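You operate a simulated robot arm through the tools that you are given. There is no shell and no other tool.

You run a simulated robot arm. Do the job below in one go: nothing can be reset, and whatever is moved stays where it is left.

TASK
Stand the red and the purple block on the turntable pads of their own colours.
Fine: leave the dryer off.

Only the result counts: the job must be done as asked and must still hold three seconds after the hand-in. Knocking over, shifting, dropping, spilling or breaking anything else fails it.

THE ROBOT
A 6-joint arm with a three-finger gripper, fixed in place. Base frame: the origin is on the floor under the middle of its stand, x ahead of it, y to its left, z up. Lengths are in mm, angles in degrees, forces in N, time in s.
It reaches about 1213 mm from its shoulder. Its first joint turns from -166.0 to 166.0 degrees. Payload 4.89 kg.
Tool frame: the origin (TCP) lies between the finger pads and is the grasp point; the fingertips stand 30 mm ahead of it; z points along the fingers, y is the line along which they close. The gripper opens to 164 mm; its body begins 125 mm behind the TCP.
Orientation is that of the tool frame in the base frame, as a unit quaternion [x, y, z, w]. With the fingers straight down and closing along the base's y, the tool's x points along the base's -x, its y along +y and its z along -z.

THE INTERFACE
- The arm moves only by the tool move_arm. Its argument "increments" is a list of rows, each a list of 7 numbers: the shift along the tool's x, y, z in units of 30 mm (1.0 is 30 mm), then the turn, a rotation vector about the tool's x, y, z in units of 8 degrees (1.0 is 8 degrees), then the finger opening in mm, from 0 to 164. In form: [[tx, ty, tz, wx, wy, wz, hand], ...]. A call has 1 to 20 rows; each row shifts and turns the commanded pose from where the row before left it, along the tool's axes as they then stand. A call with a number of a shift or a turn outside -1 to 1 is refused whole. Rows are played at 5 a second. More than 50 mm and 8.6 degrees between two rows, or a gripper value outside its range, and nothing of the call is played. Where a pose cannot be reached the arm comes as near as it can. A force on the tool above 40 N (or 10 N above the force at the start of the call, whichever is more), or a blocked arm, ends the call early, and 0.2 s more pass. The fingers move at their own pace (about 108 mm/s each) and stop on an object; they squeeze with about 44 N. The grip force told is the motor's: it shows also when the fingers shut on nothing. Time passes only in rows, and 0.2 s behind the last, so rows that do not move let the fingers close. It gives the time, the measured TCP pose, the force on the tool (base axes), the opening and the grip force at its end, in the units of the frame above (readings bear some noise), with the torque about the TCP (base axes, N m) and any sound that the robot's microphone picked up, and new pictures: "views" is both (left out), scene, wrist or none.
- Cameras (640 x 400 px; columns grow to the right, rows downward): "scene" is fixed at [396.5, -655.5, 1360.1]; the picture's right is [0.26, 0.96, 0.00], its down [0.61, -0.17, -0.77] and it looks along [-0.74, 0.20, -0.64] (base axes); focal length 214 px, centre (320, 200). "wrist" rides on the gripper at [76, -2, -152] in the tool frame; the picture's right is [0.02, 1.00, 0.00], its down [-0.88, 0.02, -0.47] and it looks along [-0.47, 0.01, 0.88] (tool axes); focal length 247 px, centre (320, 200). There is no depth. A picture from a camera that has moved, and an enlarged one, comes with that camera's place and axes in the base frame and with its lens. The place of the scene camera against the robot may be out by one fixed shift of up to 18 mm in any direction.
- slide_trunk(by): moves the trunk up (or, below 0, down) by that many mm; the arm rides with it, the base frame stays. It gives what a move gives, with no picture.
- inspect(camera, box): a new picture of the part [left, top, right, bottom] of that camera's present view, enlarged. It takes no simulated time.
- close_job(): hands the job in; it is judged then, once.

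Nothing tells you positions but the pictures and the camera data. Unless the task says otherwise, let go and move clear before handing in.

The tools are called after "Emit:" by a JSON object that holds its "method" and its "body". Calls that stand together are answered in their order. move_arm: Moves the arm, as the interface text tells. Its arguments: {"type":"object","properties":{"increments":{"type":"array"},"views":{"type":"string","enum":["both","scene","wrist","none"]}},"required":["increments"]} The other tools are called the same way: slide_trunk (by) moves the trunk up or down; inspect (camera, box) takes an enlarged picture of a part of a camera's view; close_job () hands the job in.

At the start:

```text
time_s: 0.0
tool_pos: [165.8, -519.9, 1129.6]
tcp_rot: [0.0, 1.0, 0.0, 0.0]
ft_force: [0.5, 0.9, -0.4]
torque: [0.03, -0.01, 0.01]
opening: 163.9
finger_force: 0.1
trunk travel left (down, up): [-175.0, 215.0]
```

scene: 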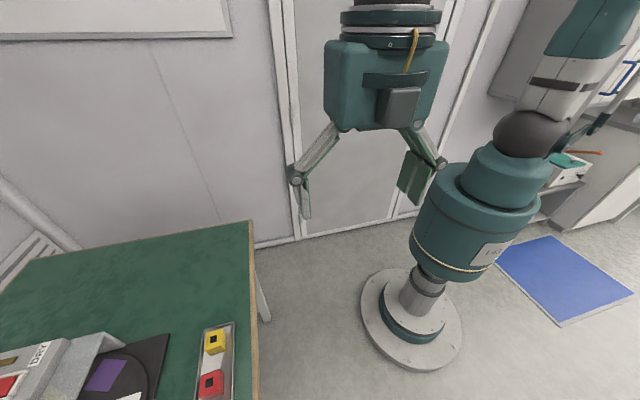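
wrist: 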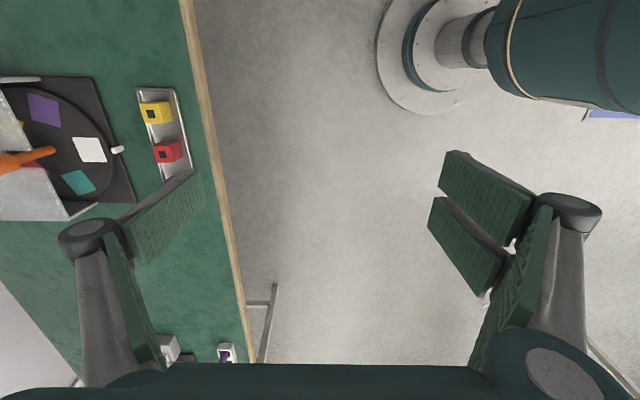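

I see a table to the robot's right with a turntable that is partly under a cover, a tray holding a yellow and a red block, and other things near the wrist picture's bottom edge. I'll enlarge several parts before moving anything.

Emit:
{"method": "inspect", "body": {"camera": "wrist", "box": [0, 60, 220, 230]}}

Emit:
{"method": "inspect", "body": {"camera": "wrist", "box": [60, 300, 300, 400]}}

Emit:
{"method": "inspect", "body": {"camera": "scene", "box": [0, 300, 260, 400]}}

```text
2.35 times, centred on (110, 145) of wrist
camera zoom: at [88.9, -520.5, 1282.6], right [-0.02, 1.0, 0.0], down [0.88, 0.02, 0.47], along [0.47, 0.01, -0.88], focal length 581 px, centre (814, 329)
```

zoom: 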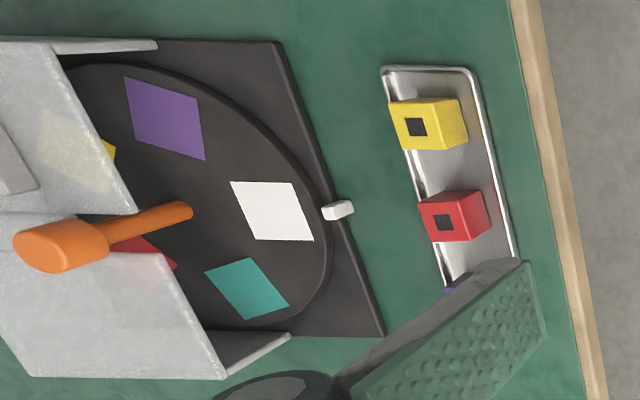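

```text
2.67 times, centred on (180, 350) of wrist
camera zoom: at [88.9, -520.5, 1282.6], right [-0.02, 1.0, 0.0], down [0.88, 0.02, 0.47], along [0.47, 0.01, -0.88], focal length 659 px, centre (693, -200)
```

zoom: 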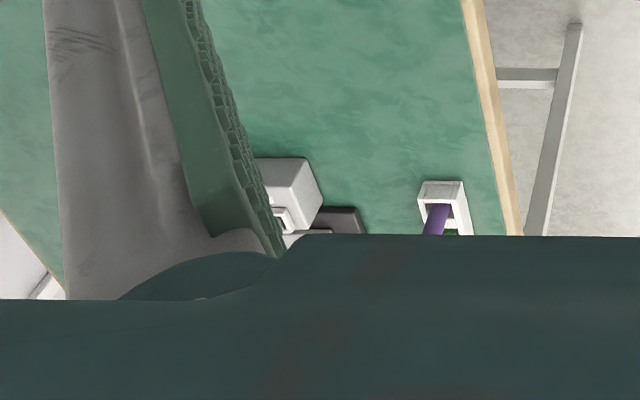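

```text
2.46 times, centred on (130, 350) of scene
camera zoom: at [396.5, -655.5, 1360.1], right [0.26, 0.96, 0.0], down [0.61, -0.17, -0.77], along [-0.74, 0.2, -0.64], focal length 528 px, centre (788, -169)
```

zoom: 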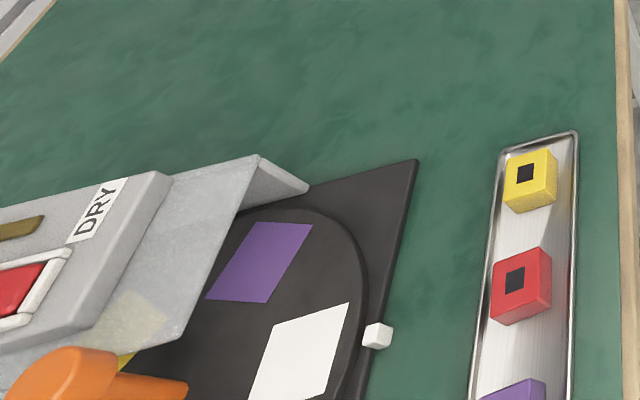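

The tray with the yellow, red and purple blocks lies near (245, -830), with block tops at about z 811. The turntable's centre is near (245, -1050), partly under the dryer hood. I'll move the camera over the table, staying high, to see it properly.

Emit:
{"method": "move_arm", "body": {"increments": [[0.1, -0.95, 0, 0, 0, 0, 164], [0.1, -0.95, 0, 0, 0, 0, 164], [0.1, -0.95, 0, 0, 0, 0, 164], [0.1, -0.95, 0, 0, 0, 0, 164], [0.1, -0.95, 0, 0, 0, 0, 164], [0.1, -0.95, 0, 0, 0, 0, 164], [0.1, -0.95, 0, 0, 0, 0, 164], [0.1, -0.95, 0, 0, 0, 0, 164], [0.1, -0.95, 0, 0, 0, 0, 164], [0.1, -0.95, 0, 0, 0, 0, 164], [0.1, -0.95, 0, 0, 0, 0, 164], [0.1, -0.95, 0, 0, 0, 0, 164]], "views": "both"}}

```text
time_s: 2.6
tool_pos: [129.4, -860.4, 1130.4]
tcp_rot: [0.0, 1.0, -0.001, 0.0]
ft_force: [0.5, 1.6, 0.8]
torque: [-0.14, 0.05, 0.04]
opening: 163.8
finger_force: 0.1
trunk travel left (down, up): [-175.0, 215.0]
camera wrist: at [52.8, -860.7, 1283.2], right [-0.02, 1.0, 0.0], down [0.88, 0.02, 0.47], along [0.47, 0.01, -0.88], focal length 247 px, centre (320, 200)
```

scene: 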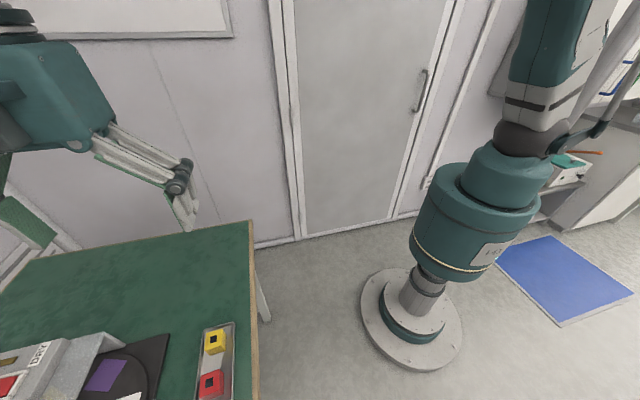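
wrist: 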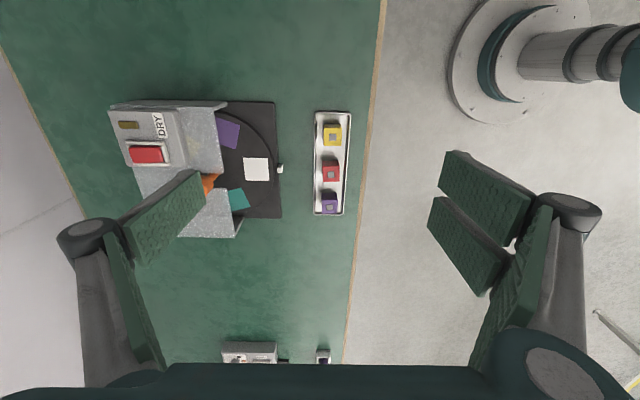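

Emit:
{"method": "inspect", "body": {"camera": "wrist", "box": [90, 80, 370, 255]}}

Emit:
{"method": "inspect", "body": {"camera": "wrist", "box": [200, 320, 360, 400]}}

Emit:
{"method": "inspect", "body": {"camera": "wrist", "box": [100, 90, 220, 165]}}

```text
2.29 times, centred on (230, 168) of wrist
camera zoom: at [52.8, -860.7, 1283.2], right [-0.02, 1.0, 0.0], down [0.88, 0.02, 0.47], along [0.47, 0.01, -0.88], focal length 564 px, centre (526, 274)
```

zoom: 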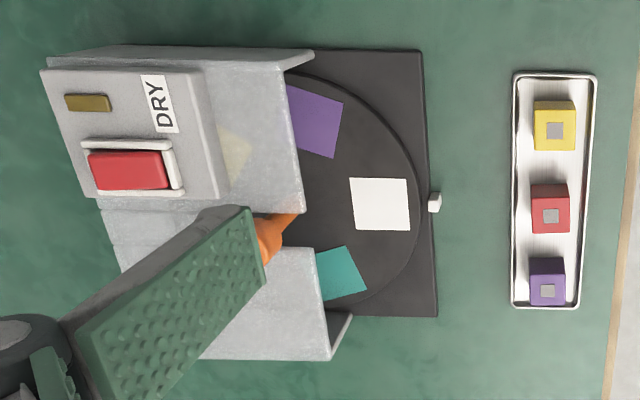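

```text
4.00 times, centred on (280, 360) of wrist
camera zoom: at [52.8, -860.7, 1283.2], right [-0.02, 1.0, 0.0], down [0.88, 0.02, 0.47], along [0.47, 0.01, -0.88], focal length 988 px, centre (480, -440)
```

zoom: 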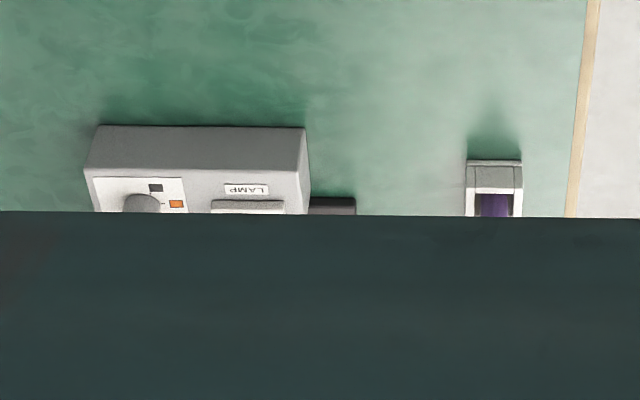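

```text
5.33 times, centred on (160, 128) of wrist
camera zoom: at [52.8, -860.7, 1283.2], right [-0.02, 1.0, 0.0], down [0.88, 0.02, 0.47], along [0.47, 0.01, -0.88], focal length 1317 px, centre (1173, 587)
```

zoom: 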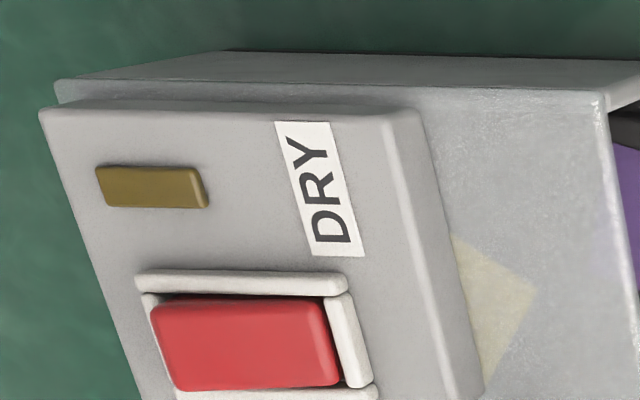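

The turntable shows purple, white and teal pads. Red and yellow are under the hood, an orange handle sits at the middle, and the DRY button is on the dryer's top. I'll shift over to see the turntable and handle without a finger in the way.

Emit:
{"method": "move_arm", "body": {"increments": [[0.2, -1, 0, 0, 0, 0, 164], [0.2, -1, 0, 0, 0, 0, 164], [0.2, -1, 0, 0, 0, 0, 164], [0.2, -1, 0, 0, 0, 0, 164], [0.2, -1, 0, 0, 0, 0, 164], [0.2, -1, 0, 0, 0, 0, 164]], "views": "wrist"}}

```text
time_s: 4.0
tool_pos: [92.5, -1040.4, 1129.7]
tcp_rot: [0.0, 1.0, -0.001, -0.001]
ft_force: [0.8, 1.3, 1.7]
torque: [-0.17, 0.02, -0.01]
opening: 163.8
finger_force: 0.1
trunk travel left (down, up): [-175.0, 215.0]
camera wrist: at [15.9, -1041.3, 1282.9], right [-0.02, 1.0, 0.0], down [0.88, 0.02, 0.47], along [0.47, 0.01, -0.88], focal length 247 px, centre (320, 200)
```

wrist: 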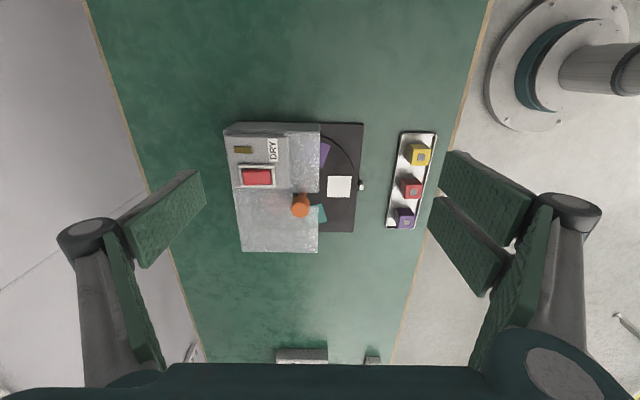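

Emit:
{"method": "inspect", "body": {"camera": "wrist", "box": [215, 105, 375, 260]}}

Emit:
{"method": "inspect", "body": {"camera": "wrist", "box": [280, 120, 450, 240]}}

```text
2.58 times, centred on (295, 182) of wrist
camera zoom: at [15.9, -1041.3, 1282.9], right [-0.02, 1.0, 0.0], down [0.88, 0.02, 0.47], along [0.47, 0.01, -0.88], focal length 637 px, centre (384, 245)
```

zoom: 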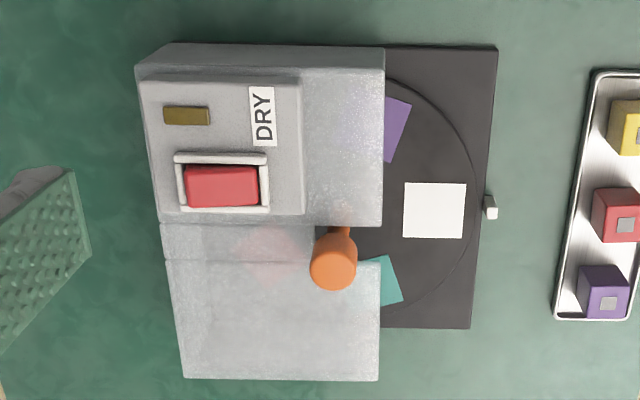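

```text
3.33 times, centred on (365, 180) of wrist
camera zoom: at [15.9, -1041.3, 1282.9], right [-0.02, 1.0, 0.0], down [0.88, 0.02, 0.47], along [0.47, 0.01, -0.88], focal length 823 px, centre (170, 267)
```

zoom: 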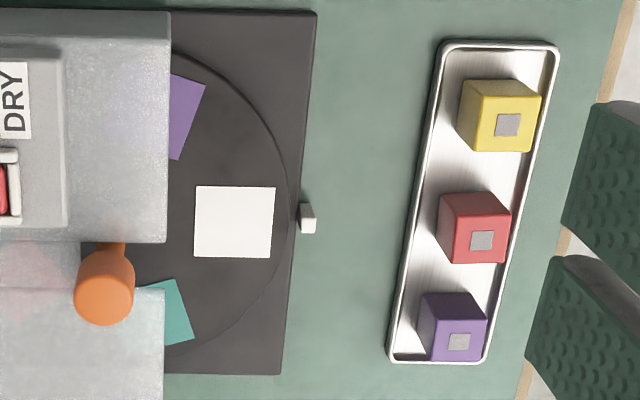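

The turntable's centre is about (247, -1073) with five pads at radius 80 (pad height z about 785). Purple is half under the hood and red is fully under it. The orange knob sits on the axis, with its top at about z 886 and the hood edge at z 845, y -1042. I'll partly close the fingers in free air to learn their shape before working near the hood.

Emit:
{"method": "move_arm", "body": {"increments": [[0, 0, 0, 0, 0, 0, 60], [0, 0, 0, 0, 0, 0, 60], [0, 0, 0, 0, 0, 0, 60], [0, 0, 0, 0, 0, 0, 60]], "views": "both"}}

Emit:
{"method": "inspect", "body": {"camera": "wrist", "box": [220, 100, 440, 260]}}

Emit:
{"method": "inspect", "body": {"camera": "scene", "box": [0, 0, 200, 260]}}

```text
time_s: 5.0
tool_pos: [92.4, -1041.8, 1130.4]
tcp_rot: [0.0, 1.0, 0.0, 0.0]
ft_force: [0.8, -0.1, -0.5]
torque: [-0.01, 0.02, 0.03]
opening: 60.0
finger_force: 0.1
trunk travel left (down, up): [-175.0, 215.0]
camera wrist: at [15.9, -1041.9, 1282.1], right [-0.02, 1.0, 0.0], down [0.88, 0.02, 0.47], along [0.47, 0.01, -0.88], focal length 247 px, centre (320, 200)
```

scene: 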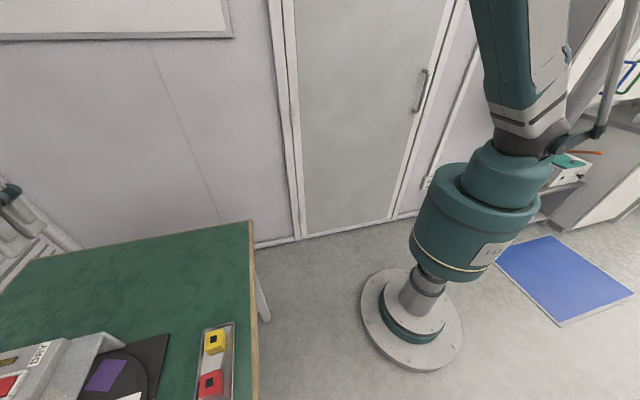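
wrist: 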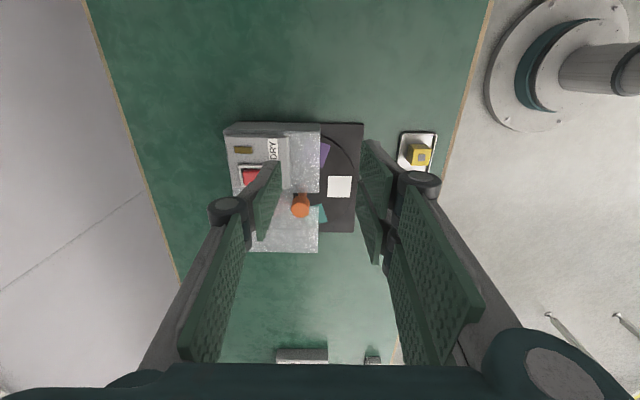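

```text
2.50 times, centred on (330, 180) of wrist
camera zoom: at [15.9, -1041.9, 1282.1], right [-0.02, 1.0, 0.0], down [0.88, 0.02, 0.47], along [0.47, 0.01, -0.88], focal length 617 px, centre (295, 250)
```

zoom: 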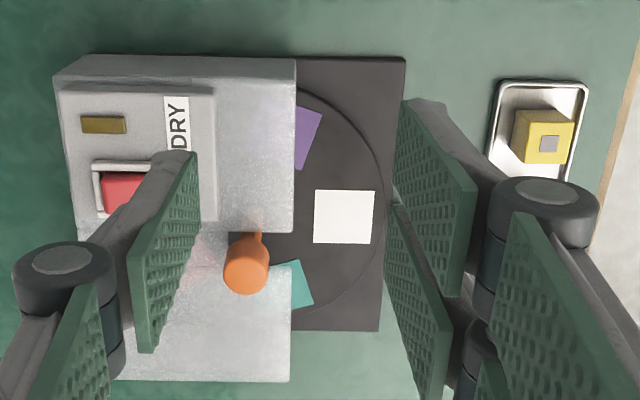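

```text
1.54 times, centred on (100, 130) of scene
camera zoom: at [396.5, -655.5, 1360.1], right [0.26, 0.96, 0.0], down [0.61, -0.17, -0.77], along [-0.74, 0.2, -0.64], focal length 330 px, centre (658, 308)
```

zoom: 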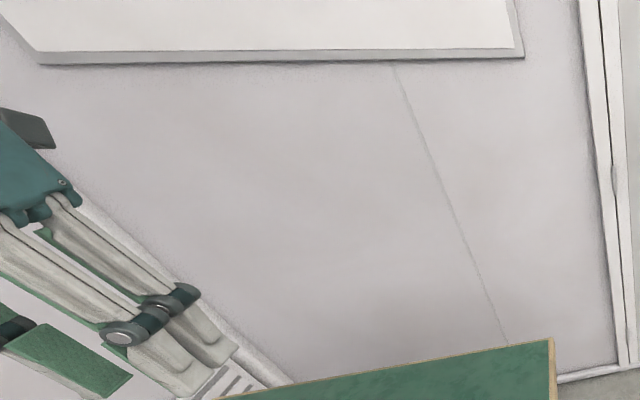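

The fingers are about 25 mm wide each, one against a pair, and about 13 mm thick at the tips. Before turning the table I want to look under the hood, to check that a block would pass beneath it. I'll move in front of it, with the camera facing the hood opening.

Emit:
{"method": "move_arm", "body": {"increments": [[-0.738, 0.857, 0.857, 0, 0, 0, 60], [-0.738, 0.857, 0.857, 0, 0, 0, 60], [-0.738, 0.857, 0.857, 0, 0, 0, 60], [-0.738, 0.857, 0.857, 0, 0, 0, 60], [-0.738, 0.857, 0.857, 0, 0, 0, 60], [-0.738, 0.857, 0.857, 0, 0, 0, 60], [-0.738, 0.857, 0.857, 0, 0, 0, 60], [0, 0, 0, 0, 0, 0.9375, 60], [0, 0, 0, 0, 0, 0.9375, 60], [0, 0, 0, 0, 0, 0.9375, 60], [0, 0, 0, 0, 0, 0.9375, 60], [0, 0, 0, 0, 0, 0.9375, 60], [0, 0, 0, 0, 0, 0.9375, 60], [0, 0, 0, 0, 0, 0.9375, 60], [0, 0, 0, 0, 0, 0.9375, 60], [0, 0, 0, 0, 0, 0.9375, 60], [0, 0, 0, 0, 0, 0.9375, 60], [0, 0, 0, 0, 0, 0.9375, 60], [0, 0, 0, 0, 0, 0.9375, 60]], "views": "both"}}

```text
time_s: 9.0
tool_pos: [248.0, -862.7, 950.5]
tcp_rot: [0.708, 0.707, 0.0, -0.001]
ft_force: [0.4, 0.3, -0.9]
torque: [-0.01, -0.01, -0.01]
opening: 60.1
finger_force: 0.0
trunk travel left (down, up): [-175.0, 215.0]
camera wrist: at [246.4, -784.6, 1102.8], right [1.0, 0.02, 0.0], down [0.02, -0.88, 0.47], along [0.01, -0.47, -0.88], focal length 247 px, centre (320, 200)
```

scene: 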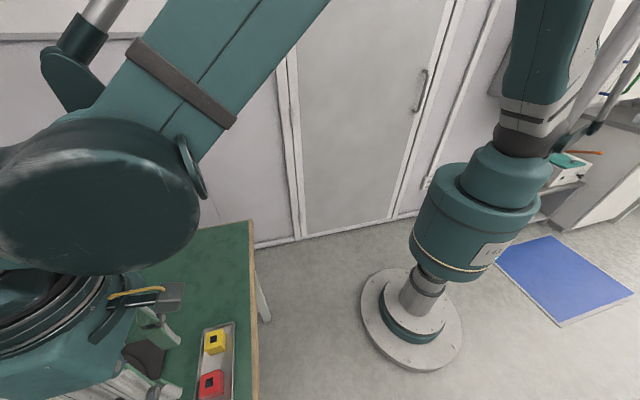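
wrist: 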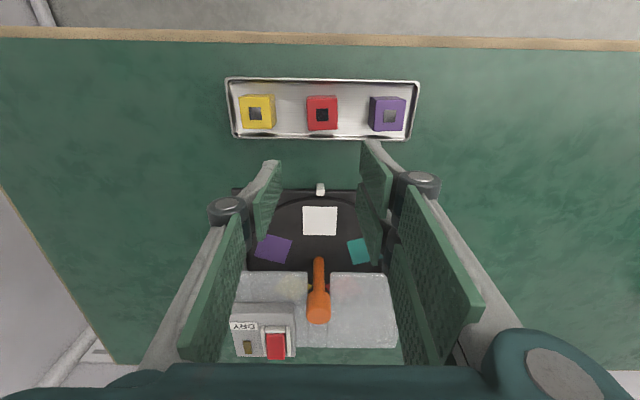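

Emit:
{"method": "move_arm", "body": {"increments": [[0, 0, 0, 0, -0.95, 0, 100], [0, 0, 0, 0, -0.95, 0, 130], [0, 0, 0, 0, -0.95, 0, 164], [0, 0, 0, 0, -0.95, 0, 164], [0, 0, 0, 0, -0.95, 0, 164]], "views": "wrist"}}

Emit:
{"method": "inspect", "body": {"camera": "wrist", "box": [210, 100, 430, 240]}}

```text
time_s: 10.2
tool_pos: [247.4, -862.1, 950.7]
tcp_rot: [0.668, 0.669, -0.23, 0.23]
ft_force: [0.2, 0.0, -0.2]
torque: [-0.01, -0.03, 0.02]
opening: 163.9
finger_force: 0.1
trunk travel left (down, up): [-175.0, 215.0]
camera wrist: at [246.3, -707.3, 1023.2], right [1.0, 0.02, -0.01], down [0.02, -0.4, 0.92], along [0.01, -0.92, -0.4], focal length 247 px, centre (320, 200)
```

wrist: 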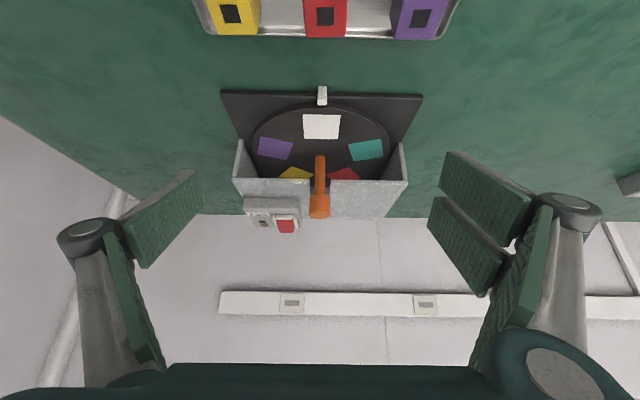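

```text
2.86 times, centred on (320, 170) of wrist
camera zoom: at [246.3, -707.3, 1023.2], right [1.0, 0.02, -0.01], down [0.02, -0.4, 0.92], along [0.01, -0.92, -0.4], focal length 706 px, centre (320, 286)
```

zoom: 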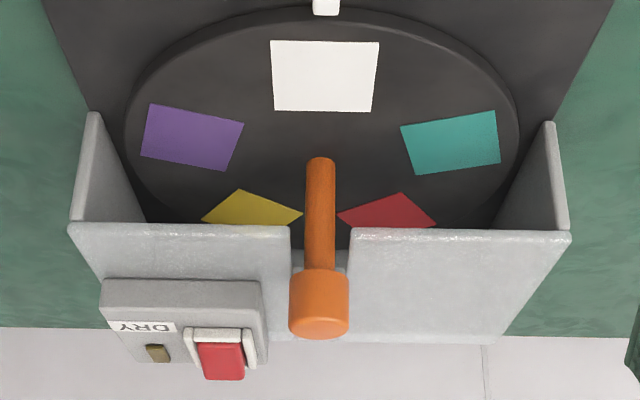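

Emit:
{"method": "inspect", "body": {"camera": "wrist", "box": [190, 0, 470, 60]}}

Emit:
{"method": "inspect", "body": {"camera": "wrist", "box": [270, 140, 370, 230]}}

```text
2.29 times, centred on (330, 30) of wrist
camera zoom: at [246.3, -707.3, 1023.2], right [1.0, 0.02, -0.01], down [0.02, -0.4, 0.92], along [0.01, -0.92, -0.4], focal length 564 px, centre (297, 589)
```

zoom: 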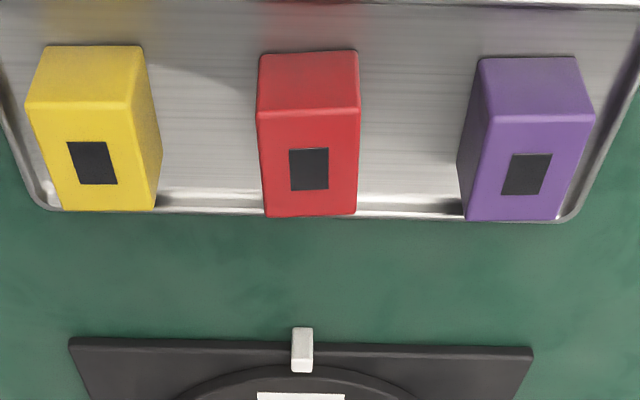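

```text
4.44 times, centred on (320, 185) of wrist
camera zoom: at [246.3, -707.3, 1023.2], right [1.0, 0.02, -0.01], down [0.02, -0.4, 0.92], along [0.01, -0.92, -0.4], focal length 1098 px, centre (320, 267)
```

zoom: 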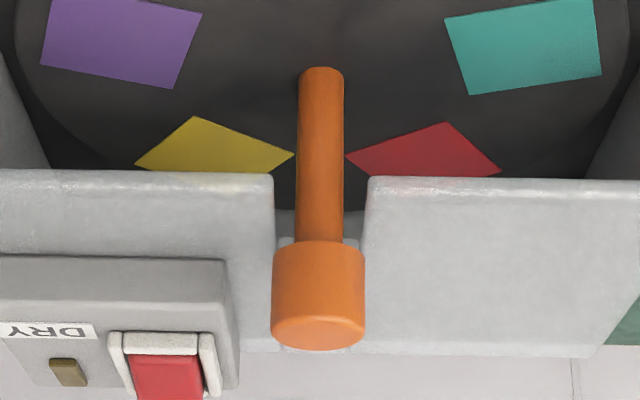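

The camera view confirms the roof underside is at about z 835 and a 36 mm block on a pad tops out at about z 821, so blocks pass under the hood. The orange knob is a round post on the disc's axis, about 33 mm across and z 853–889. I'll straighten the hand and go above the knob to prepare to turn it clockwise.

Emit:
{"method": "move_arm", "body": {"increments": [[0, 0, 0, 0, 0.95, 0, 70], [0, 0, 0, 0, 0.95, 0, 70], [0, 0, 0, 0, 0.95, 0, 70], [0, 0, 0, 0, 0.95, 0, 70], [0, 0, 0, 0, 0.95, 0, 70], [-0.879, 0, -0.1, 0, 0, 0, 70], [-0.879, 0, -0.1, 0, 0, 0, 70], [-0.879, 0, -0.1, 0, 0, 0, 70], [-0.879, 0, -0.1, 0, 0, 0, 70], [-0.879, 0, 0, 0, 0, 0, 70], [-0.879, 0, 0, 0, 0, 0, 70], [-0.879, 0, 0, 0, 0, 0, 70], [-0.879, 0, 0, 0, 0, 0, 70]], "views": "wrist"}}

Emit:
{"method": "inspect", "body": {"camera": "wrist", "box": [220, 80, 420, 220]}}

```text
time_s: 13.0
tool_pos: [248.9, -1073.0, 963.9]
tcp_rot: [0.706, 0.708, 0.0, 0.0]
ft_force: [0.2, 0.3, 1.1]
torque: [-0.13, 0.04, 0.04]
opening: 69.9
finger_force: 0.0
trunk travel left (down, up): [-175.0, 215.0]
camera wrist: at [246.4, -995.7, 1115.1], right [1.0, 0.02, 0.0], down [0.02, -0.88, 0.47], along [0.01, -0.47, -0.88], focal length 247 px, centre (320, 200)
```

wrist: 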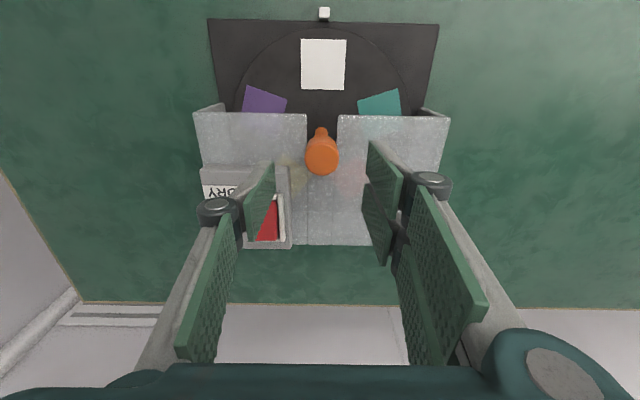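

```text
2.86 times, centred on (320, 150) of wrist
camera zoom: at [246.4, -995.7, 1115.1], right [1.0, 0.02, 0.0], down [0.02, -0.88, 0.47], along [0.01, -0.47, -0.88], focal length 706 px, centre (320, 343)
```

zoom: 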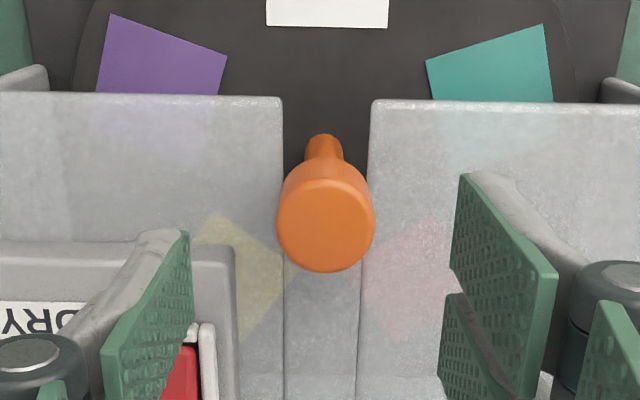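

The knob top is centred near (249.5, -1072), right under the hand. I'll turn the hand back 72°, then lower it so the fingertips straddle the knob above the hood.

Emit:
{"method": "move_arm", "body": {"increments": [[0, 0, 0, 0, 0, -1, 70], [0, 0, 0, 0, 0, -1, 70], [0, 0, 0, 0, 0, -1, 70], [0, 0, 0, 0, 0, -1, 70], [0, 0, 0, 0, 0, -1, 70], [0, 0, 0, 0, 0, -1, 70], [0, 0, 0, 0, 0, -1, 70], [0, 0, 0, 0, 0, -1, 70], [0, 0, 0, 0, 0, -1, 70], [0, 0, 0.55, 0, 0, 0, 70], [0, 0, 0.55, 0, 0, 0, 70], [0, 0, 0.55, 0, 0, 0, 70], [0, 0, 0.55, 0, 0, 0, 70]], "views": "both"}}

Emit:
{"method": "inspect", "body": {"camera": "wrist", "box": [200, 80, 440, 240]}}

```text
time_s: 15.8
tool_pos: [249.4, -1072.6, 896.7]
tcp_rot: [0.156, 0.988, 0.0, 0.0]
ft_force: [-0.5, 1.2, 0.4]
torque: [-0.05, -0.01, -0.01]
opening: 70.0
finger_force: 0.1
trunk travel left (down, up): [-175.0, 215.0]
camera wrist: at [174.7, -1049.6, 1048.8], right [0.29, 0.96, 0.0], down [0.84, -0.25, 0.47], along [0.45, -0.14, -0.88], focal length 247 px, centre (320, 200)
```

scene: 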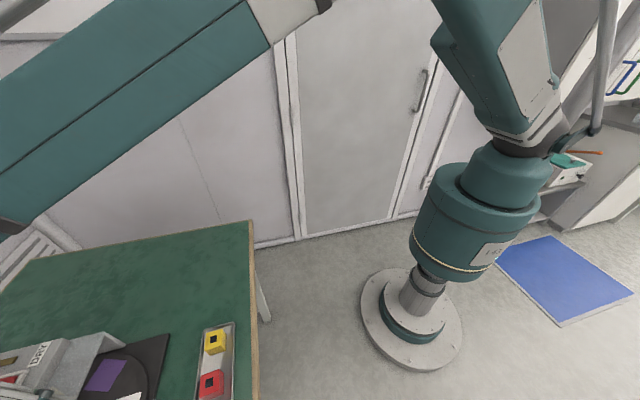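
wrist: 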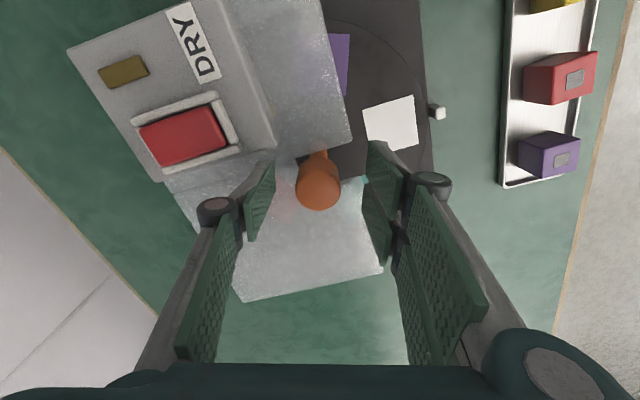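

```text
2.50 times, centred on (320, 160) of wrist
camera zoom: at [174.7, -1049.6, 1048.8], right [0.29, 0.96, 0.0], down [0.84, -0.25, 0.47], along [0.45, -0.14, -0.88], focal length 617 px, centre (320, 300)
```

zoom: 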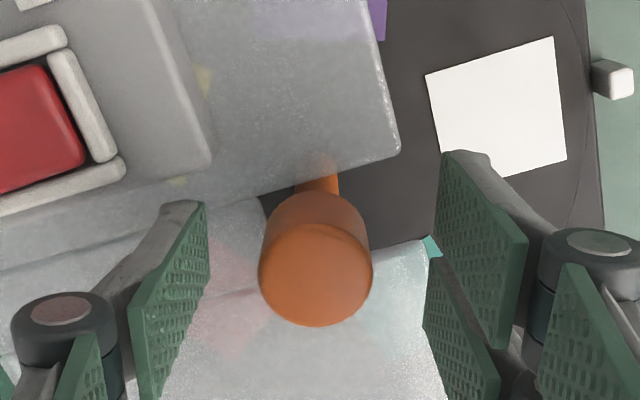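

The fingers straddle the knob and are clear of the box and button. I'll close on the knob and check the grip before turning.

Emit:
{"method": "move_arm", "body": {"increments": [[0, 0, 0, 0, 0, 0, 20], [0, 0, 0, 0, 0, 0, 20], [0, 0, 0, 0, 0, 0, 20]], "views": "wrist"}}

```text
time_s: 16.6
tool_pos: [246.5, -1074.6, 896.0]
tcp_rot: [0.156, 0.988, 0.0, -0.001]
ft_force: [-0.5, -25.1, 3.2]
torque: [-0.84, -0.02, -0.08]
opening: 33.5
finger_force: 44.8
trunk travel left (down, up): [-175.0, 215.0]
camera wrist: at [174.4, -1050.9, 1048.3], right [0.29, 0.96, 0.0], down [0.84, -0.25, 0.47], along [0.45, -0.14, -0.88], focal length 247 px, centre (320, 200)
```

wrist: 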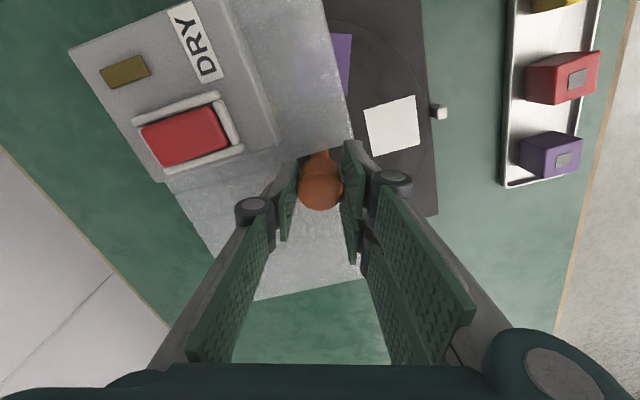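

The knob is held at 33.5 mm opening. A sideways load of about 25 N shows my centring is slightly off along y, so I'll ease the hand toward -y by a couple of millimetres.

Emit:
{"method": "move_arm", "body": {"increments": [[0, -0.05, 0, 0, 0, 0, 20], [0, 0, 0, 0, 0, 0, 20]], "views": "none"}}

```text
time_s: 17.2
tool_pos: [247.0, -1074.1, 896.0]
tcp_rot: [0.157, 0.988, 0.0, 0.0]
ft_force: [-1.2, -4.5, 0.9]
torque: [0.05, 0.08, 0.02]
opening: 33.1
finger_force: 45.0
trunk travel left (down, up): [-175.0, 215.0]
```

The load has dropped to a few newtons, so the axis is near (247, -1074). I'll try a small clockwise turn first and see whether the disc follows.

Emit:
{"method": "move_arm", "body": {"increments": [[0, 0, 0, 0, 0, 0.5, 20], [0, 0, 0, 0, 0, 0.5, 20], [0, 0, 0, 0, 0, 0.5, 20], [0, 0, 0, 0, 0, 0.5, 20]], "views": "both"}}

```text
time_s: 18.2
tool_pos: [247.9, -1074.1, 896.3]
tcp_rot: [0.293, 0.956, 0.0, -0.001]
ft_force: [-1.9, 19.8, -11.1]
torque: [0.52, 0.11, 0.0]
opening: 33.4
finger_force: 45.5
trunk travel left (down, up): [-175.0, 215.0]
camera wrist: at [183.6, -1031.3, 1048.3], right [0.54, 0.84, 0.0], down [0.74, -0.48, 0.47], along [0.4, -0.26, -0.88], focal length 247 px, centre (320, 200)
```

scene: 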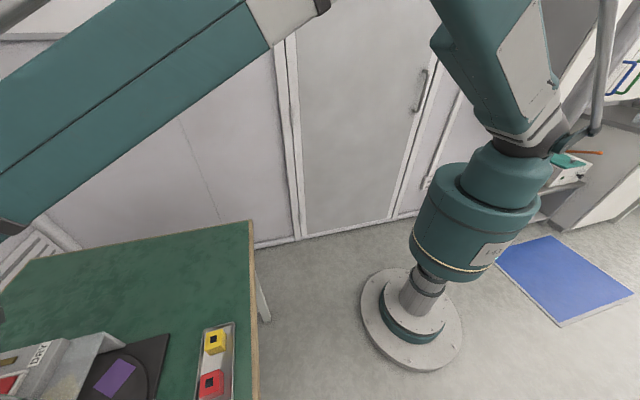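
wrist: 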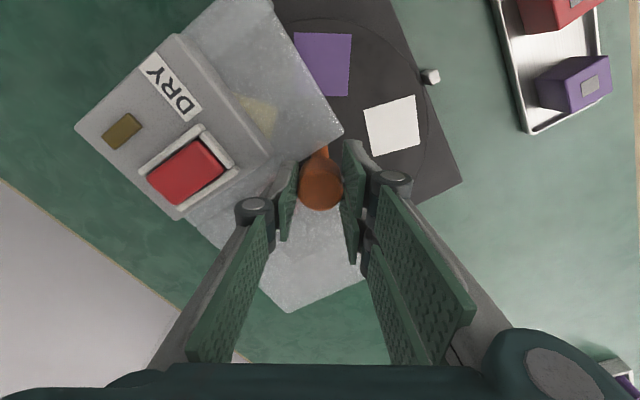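

The disc follows the knob one to one. I'll keep turning in small batches, trimming the centring to keep the side load low.

Emit:
{"method": "move_arm", "body": {"increments": [[0, 0.04, 0, 0, 0, 0.4, 20], [0, 0, 0, 0, 0, 0.6, 20], [0, 0, 0, 0, 0, 0.6, 20], [0, 0, 0, 0, 0, 0.4, 20]], "views": "none"}}

```text
time_s: 19.2
tool_pos: [247.6, -1073.2, 896.5]
tcp_rot: [0.423, 0.906, 0.0, 0.0]
ft_force: [-5.2, 31.7, -21.5]
torque: [0.85, 0.26, 0.04]
opening: 33.3
finger_force: 45.2
trunk travel left (down, up): [-175.0, 215.0]
```

The load has grown to about 32 N in +y and 21 N downward. I'll stop turning and ease the hand toward +y to relax it before going on.

Emit:
{"method": "move_arm", "body": {"increments": [[0.038, 0.032, 0, 0, 0, 0, 20], [0, 0, 0, 0, 0, 0, 20]], "views": "wrist"}}

Emit:
{"method": "inspect", "body": {"camera": "wrist", "box": [200, 80, 440, 240]}}

```text
time_s: 19.8
tool_pos: [248.0, -1072.1, 896.9]
tcp_rot: [0.423, 0.906, 0.0, 0.0]
ft_force: [-2.7, 6.7, -14.8]
torque: [0.07, 0.14, 0.01]
opening: 33.6
finger_force: 45.3
trunk travel left (down, up): [-175.0, 215.0]
camera wrist: at [197.9, -1014.4, 1048.3], right [0.75, 0.66, 0.0], down [0.58, -0.66, 0.47], along [0.31, -0.36, -0.88], focal length 247 px, centre (320, 200)
```

wrist: 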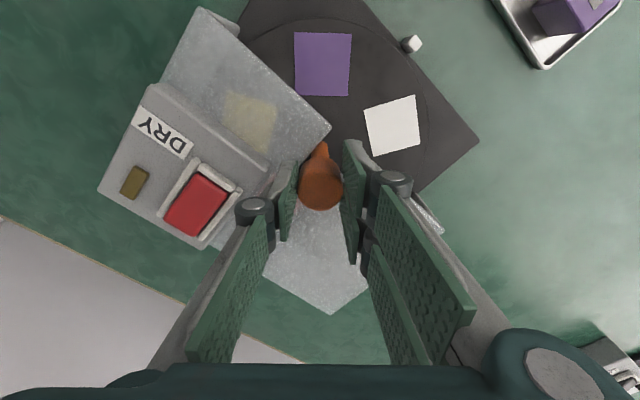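

```text
2.50 times, centred on (320, 160) of wrist
camera zoom: at [197.9, -1014.4, 1048.3], right [0.75, 0.66, 0.0], down [0.58, -0.66, 0.47], along [0.31, -0.36, -0.88], focal length 617 px, centre (320, 300)
```

zoom: 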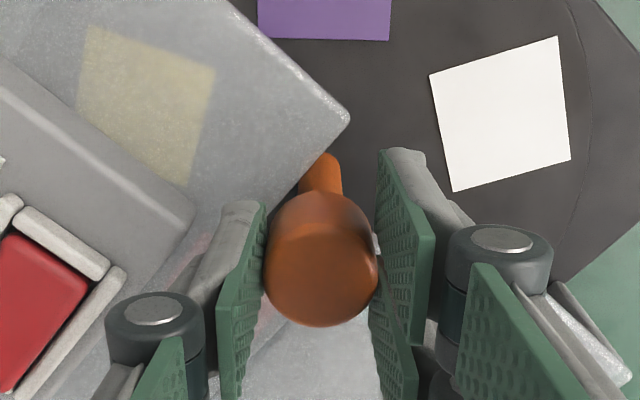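

The load has relaxed to about 7 N sideways, and the finger clears the box. I'll keep turning in 16° batches with small trims, lowering a touch to ease the downward pull.

Emit:
{"method": "move_arm", "body": {"increments": [[0.003, 0.009, 0.01, 0, 0, 0.5, 20], [0.003, 0.009, 0.01, 0, 0, 0.5, 20], [0.003, 0.009, 0, 0, 0, 0.5, 20], [0.003, 0.009, 0, 0, 0, 0.5, 20], [0, 0, 0, 0, 0, 0, 20]], "views": "none"}}

```text
time_s: 21.2
tool_pos: [248.1, -1073.5, 896.3]
tcp_rot: [0.545, 0.838, -0.001, 0.001]
ft_force: [-0.2, -4.7, -0.6]
torque: [-0.34, 0.07, 0.0]
opening: 33.2
finger_force: 44.7
trunk travel left (down, up): [-175.0, 215.0]
stopped in row 5: the force on the tool passed its limit at 42 N (the readings are from after the stop); the commanded pose is now the measured one
```

The call stopped on a 42 N peak, but the load is now near zero at 48° of turn with the pose re-zeroed. I'll go on in smaller steps.

Emit:
{"method": "move_arm", "body": {"increments": [[0, 0, 0, 0, 0, 0.5, 20], [0, 0, 0, 0, 0, 0.5, 20]], "views": "none"}}

```text
time_s: 21.8
tool_pos: [249.2, -1072.1, 896.3]
tcp_rot: [0.602, 0.798, 0.0, 0.0]
ft_force: [-0.5, -0.8, -4.4]
torque: [-0.17, 0.08, 0.01]
opening: 33.3
finger_force: 44.7
trunk travel left (down, up): [-175.0, 215.0]
```

Emit:
{"method": "move_arm", "body": {"increments": [[0, 0, 0, 0, 0, 0.5, 20], [0, 0, 0, 0, 0, 0.5, 20], [0, 0, 0, 0, 0, 0.5, 20]], "views": "wrist"}}

Emit:
{"method": "inspect", "body": {"camera": "wrist", "box": [180, 0, 460, 220]}}

```text
time_s: 22.6
tool_pos: [249.5, -1071.6, 896.5]
tcp_rot: [0.683, 0.731, -0.001, 0.001]
ft_force: [2.6, 2.8, -3.8]
torque: [0.08, -0.11, 0.01]
opening: 32.9
finger_force: 44.7
trunk travel left (down, up): [-175.0, 215.0]
camera wrist: at [242.8, -994.9, 1048.2], right [1.0, 0.09, 0.0], down [0.08, -0.88, 0.47], along [0.04, -0.47, -0.88], focal length 247 px, centre (320, 200)
```

wrist: 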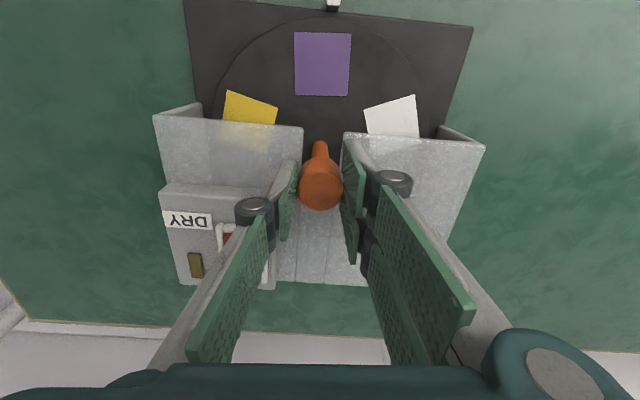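

```text
1.82 times, centred on (320, 110) of wrist
camera zoom: at [242.8, -994.9, 1048.2], right [1.0, 0.09, 0.0], down [0.08, -0.88, 0.47], along [0.04, -0.47, -0.88], focal length 449 px, centre (320, 364)
```

zoom: 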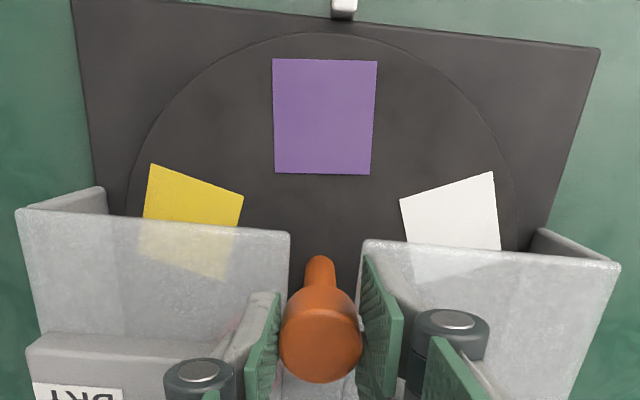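

The purple pad is almost at the front. I'll turn the last 4°, then open slightly and lift clear.

Emit:
{"method": "move_arm", "body": {"increments": [[0, 0, 0, 0, 0, 0.48, 20], [0, 0, 0, 0, 0, 0, 20], [0, 0, 0, 0, 0, 0, 56], [0, 0, 0, 0, 0, 0, 56], [0, 0, -0.6, 0, 0, 0, 60], [0, 0, -1, 0, 0, 0, 60], [0, 0, -1, 0, 0, 0, 60], [0, 0, -1, 0, 0, 0, 60]], "views": "wrist"}}

Emit:
{"method": "inspect", "body": {"camera": "wrist", "box": [180, 0, 460, 220]}}

```text
time_s: 24.4
tool_pos: [249.7, -1072.6, 1004.5]
tcp_rot: [0.707, 0.708, 0.0, 0.0]
ft_force: [0.1, -0.3, -0.6]
torque: [0.04, 0.0, 0.0]
opening: 60.3
finger_force: 0.0
trunk travel left (down, up): [-175.0, 215.0]
camera wrist: at [247.8, -994.9, 1156.2], right [1.0, 0.02, 0.0], down [0.02, -0.88, 0.47], along [0.01, -0.47, -0.88], focal length 247 px, centre (320, 200)
```

wrist: 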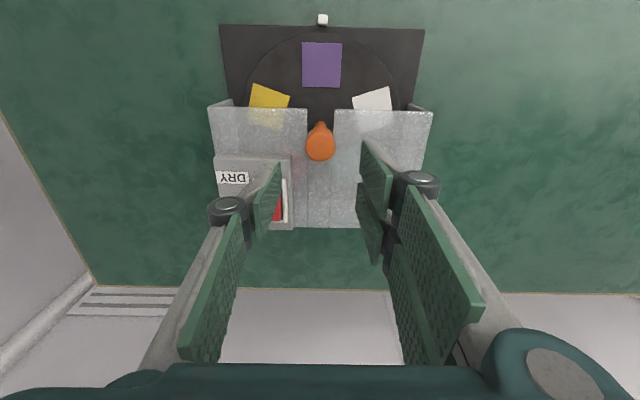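

```text
1.82 times, centred on (320, 110) of wrist
camera zoom: at [247.8, -994.9, 1156.2], right [1.0, 0.02, 0.0], down [0.02, -0.88, 0.47], along [0.01, -0.47, -0.88], focal length 449 px, centre (320, 364)
```

zoom: 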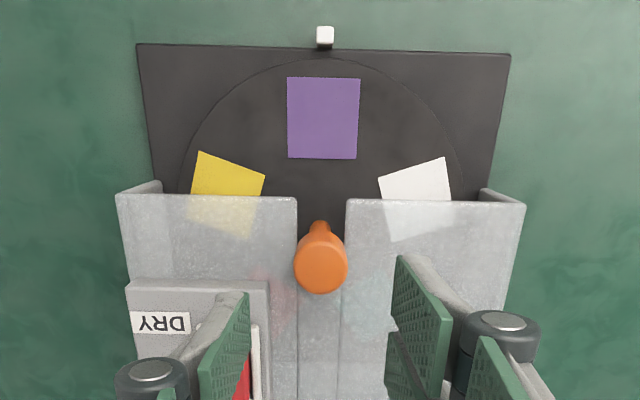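

Purple is at the front, centred near (249, -992). Next I'll go above the purple block, near (326.5, -833), with the fingers set to close along x, and look before descending.

Emit:
{"method": "move_arm", "body": {"increments": [[0.889, 0.287, 0, 0, 0, 0, 60], [0.889, 0.287, 0, 0, 0, 0, 60], [0.889, 0.287, 0, 0, 0, 0, 60], [0.889, 0.287, 0, 0, 0, 0, 60], [0.889, 0.287, 0, 0, 0, 0, 60], [0.889, 0.287, 0.8, 0, 0, 0, 60], [0.889, 0.287, 0.8, 0, 0, 0, 60], [0.889, 0.287, 0.8, 0, 0, 0, 60], [0.889, 0.287, 0.8, 0, 0, 0, 60]], "views": "wrist"}}

Emit:
{"method": "inspect", "body": {"camera": "wrist", "box": [180, 60, 460, 240]}}

```text
time_s: 26.4
tool_pos: [326.6, -831.2, 907.2]
tcp_rot: [0.706, 0.708, -0.001, 0.001]
ft_force: [-0.5, 0.1, -0.2]
torque: [0.02, -0.08, 0.02]
opening: 60.1
finger_force: 0.1
trunk travel left (down, up): [-175.0, 215.0]
camera wrist: at [324.0, -753.3, 1059.3], right [1.0, 0.02, 0.0], down [0.02, -0.88, 0.47], along [0.01, -0.47, -0.88], focal length 247 px, centre (320, 200)
```

wrist: 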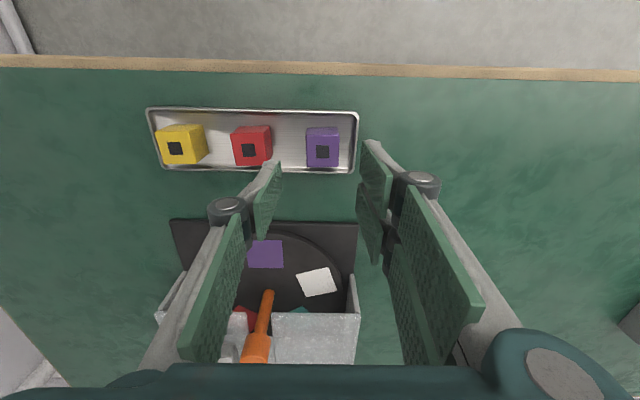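

```text
2.22 times, centred on (320, 150) of wrist
camera zoom: at [324.0, -753.3, 1059.3], right [1.0, 0.02, 0.0], down [0.02, -0.88, 0.47], along [0.01, -0.47, -0.88], focal length 549 px, centre (320, 311)
```

zoom: 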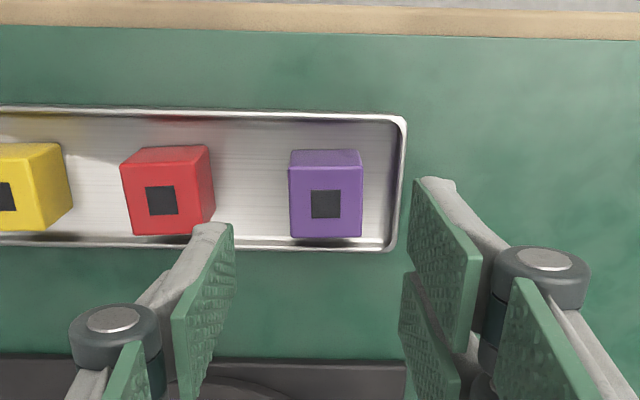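

The purple block sits about 2 mm to +x of the hand's centre. I'll trim that, then descend so the fingertips stay above the tray rim (tips at about z 782), and close.

Emit:
{"method": "move_arm", "body": {"increments": [[-0.03, 0.06, 0.8, 0, 0, 0, 56], [0, 0, 0.8, 0, 0, 0, 56], [0, 0, 0.8, 0, 0, 0, 56], [0, 0, 0.5, 0, 0, 0, 56], [0, 0, 0.28, 0, 0, 0, 56]], "views": "both"}}

Emit:
{"method": "inspect", "body": {"camera": "wrist", "box": [220, 90, 420, 230]}}

Emit:
{"method": "inspect", "body": {"camera": "scene", "box": [120, 280, 280, 400]}}

```text
time_s: 27.6
tool_pos: [328.6, -833.5, 812.5]
tcp_rot: [0.706, 0.708, -0.001, 0.001]
ft_force: [1.1, 0.1, 0.3]
torque: [0.03, 0.01, -0.03]
opening: 56.0
finger_force: 0.1
trunk travel left (down, up): [-175.0, 215.0]
camera wrist: at [325.9, -754.9, 964.5], right [1.0, 0.02, 0.0], down [0.02, -0.88, 0.48], along [0.01, -0.47, -0.88], focal length 247 px, centre (320, 200)
```

scene: 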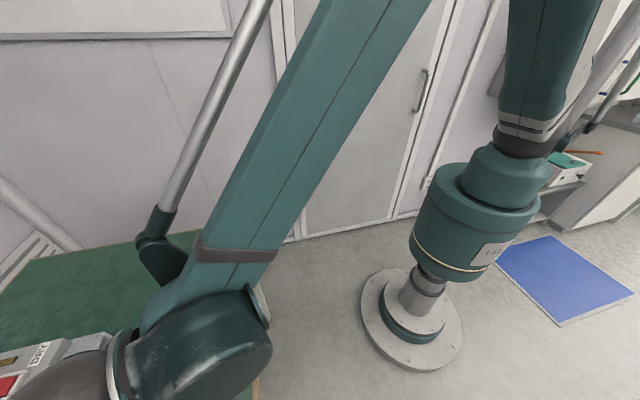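
wrist: 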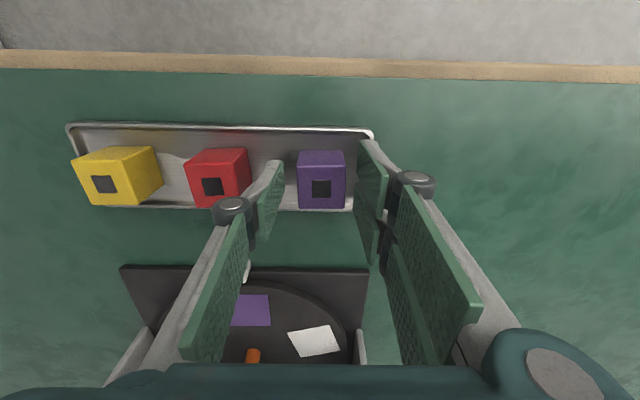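

```text
2.86 times, centred on (320, 160) of wrist
camera zoom: at [325.9, -754.9, 964.5], right [1.0, 0.02, 0.0], down [0.02, -0.88, 0.48], along [0.01, -0.47, -0.88], focal length 706 px, centre (320, 314)
```

zoom: 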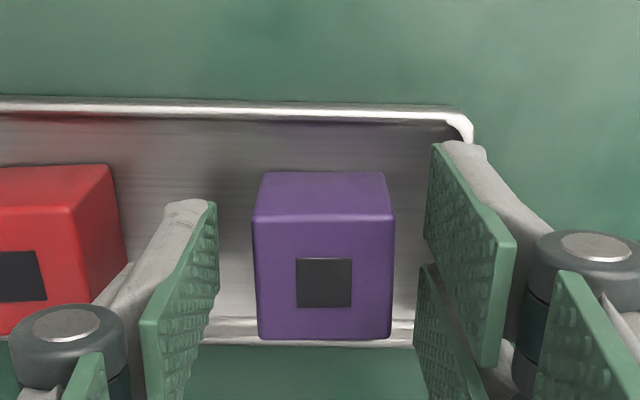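

```text
3.33 times, centred on (200, 340) of scene
camera zoom: at [396.5, -655.5, 1360.1], right [0.26, 0.96, 0.0], down [0.61, -0.17, -0.77], along [-0.74, 0.2, -0.64], focal length 715 px, centre (720, -267)
```

zoom: 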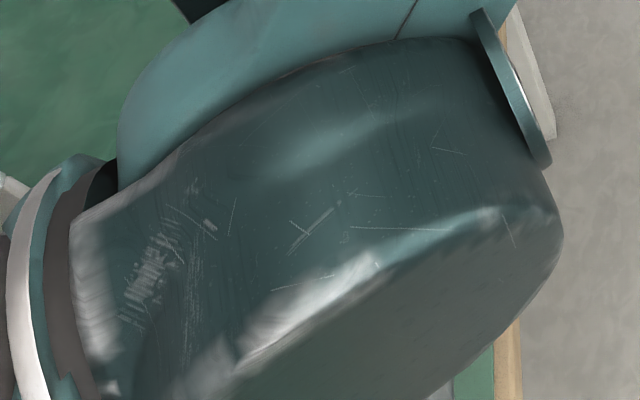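

The block is centred between the fingers and nothing is touching. I'll close on it.

Emit:
{"method": "move_arm", "body": {"increments": [[0, 0, 0, 0, 0, 0, 20], [0, 0, 0, 0, 0, 0, 20], [0, 0, 0, 0, 0, 0, 20], [0, 0, 0, 0, 0, 0, 20]], "views": "wrist"}}

```text
time_s: 28.6
tool_pos: [328.6, -833.0, 812.3]
tcp_rot: [0.706, 0.708, 0.0, 0.001]
ft_force: [0.1, -0.8, -0.2]
torque: [0.0, 0.0, 0.01]
opening: 35.3
finger_force: 43.8
trunk travel left (down, up): [-175.0, 215.0]
camera wrist: at [325.9, -754.8, 964.6], right [1.0, 0.02, 0.0], down [0.02, -0.88, 0.48], along [0.01, -0.47, -0.88], focal length 247 px, centre (320, 200)
```

wrist: 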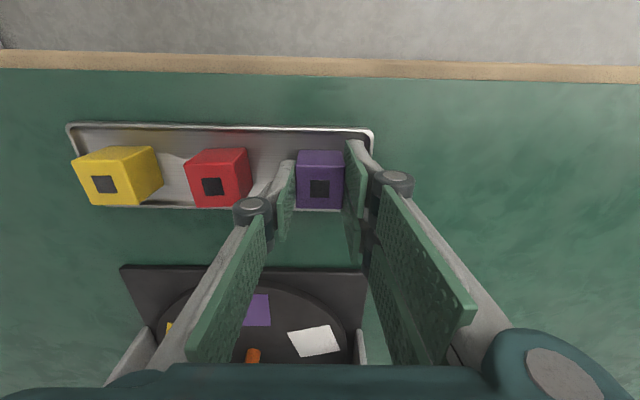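

The purple block is held at 35.3 mm. I'll lift it 80 mm and carry it over to above the purple pad.

Emit:
{"method": "move_arm", "body": {"increments": [[0, 0, -0.5, 0, 0, 0, 20], [0, 0, -0.9, 0, 0, 0, 20], [0, 0, -0.9, 0, 0, 0, 20], [0, 0, -0.4, 0, 0, 0, 20], [-0.886, -0.442, 0, 0, 0, 0, 20], [-0.886, -0.442, 0, 0, 0, 0, 20], [-0.886, -0.442, 0, 0, 0, 0, 20], [-0.886, -0.442, 0, 0, 0, 0, 20], [-0.886, -0.442, 0, 0, 0, 0, 20], [-0.886, -0.442, 0, 0, 0, 0, 20], [0, 0, 0, 0, 0, 0, 20]], "views": "both"}}

Emit:
{"method": "inspect", "body": {"camera": "wrist", "box": [200, 60, 440, 240]}}

```text
time_s: 31.0
tool_pos: [247.6, -994.0, 893.3]
tcp_rot: [0.706, 0.708, -0.001, 0.001]
ft_force: [-0.2, -0.2, -1.2]
torque: [0.02, -0.01, 0.01]
opening: 35.3
finger_force: 43.9
trunk travel left (down, up): [-175.0, 215.0]
camera wrist: at [245.8, -914.9, 1046.1], right [1.0, 0.02, 0.0], down [0.02, -0.88, 0.47], along [0.01, -0.47, -0.88], focal length 247 px, centre (320, 200)
```

scene: 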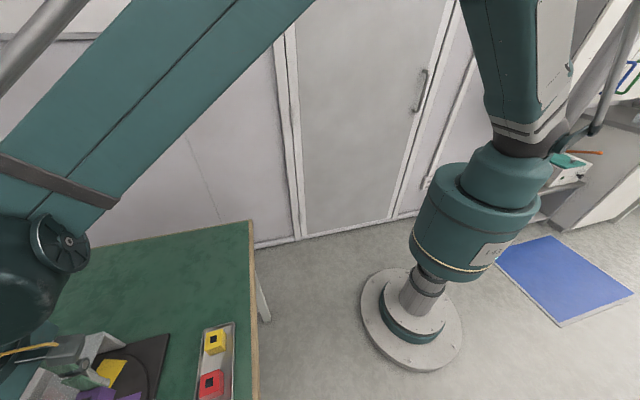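
wrist: 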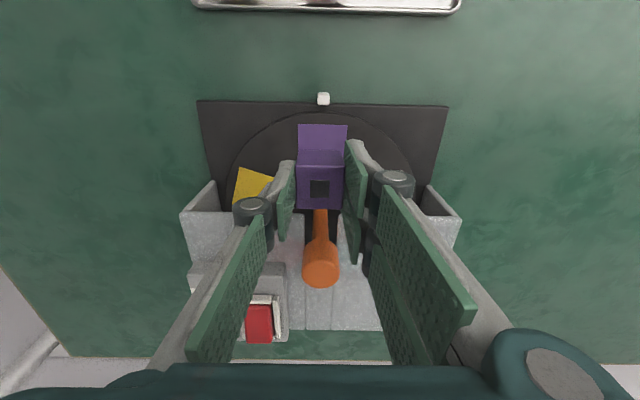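

```text
2.22 times, centred on (320, 150) of wrist
camera zoom: at [245.8, -914.9, 1046.1], right [1.0, 0.02, 0.0], down [0.02, -0.88, 0.47], along [0.01, -0.47, -0.88], focal length 549 px, centre (320, 311)
```

zoom: 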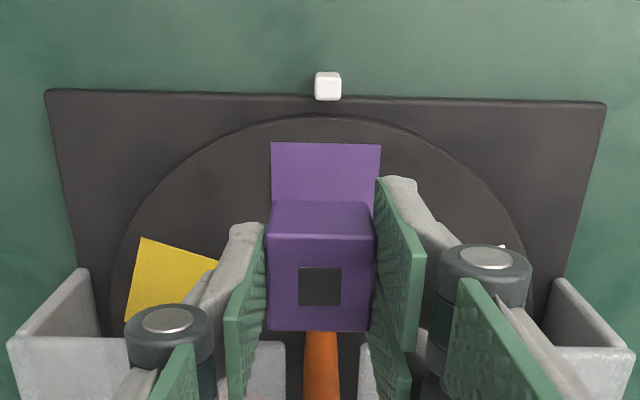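

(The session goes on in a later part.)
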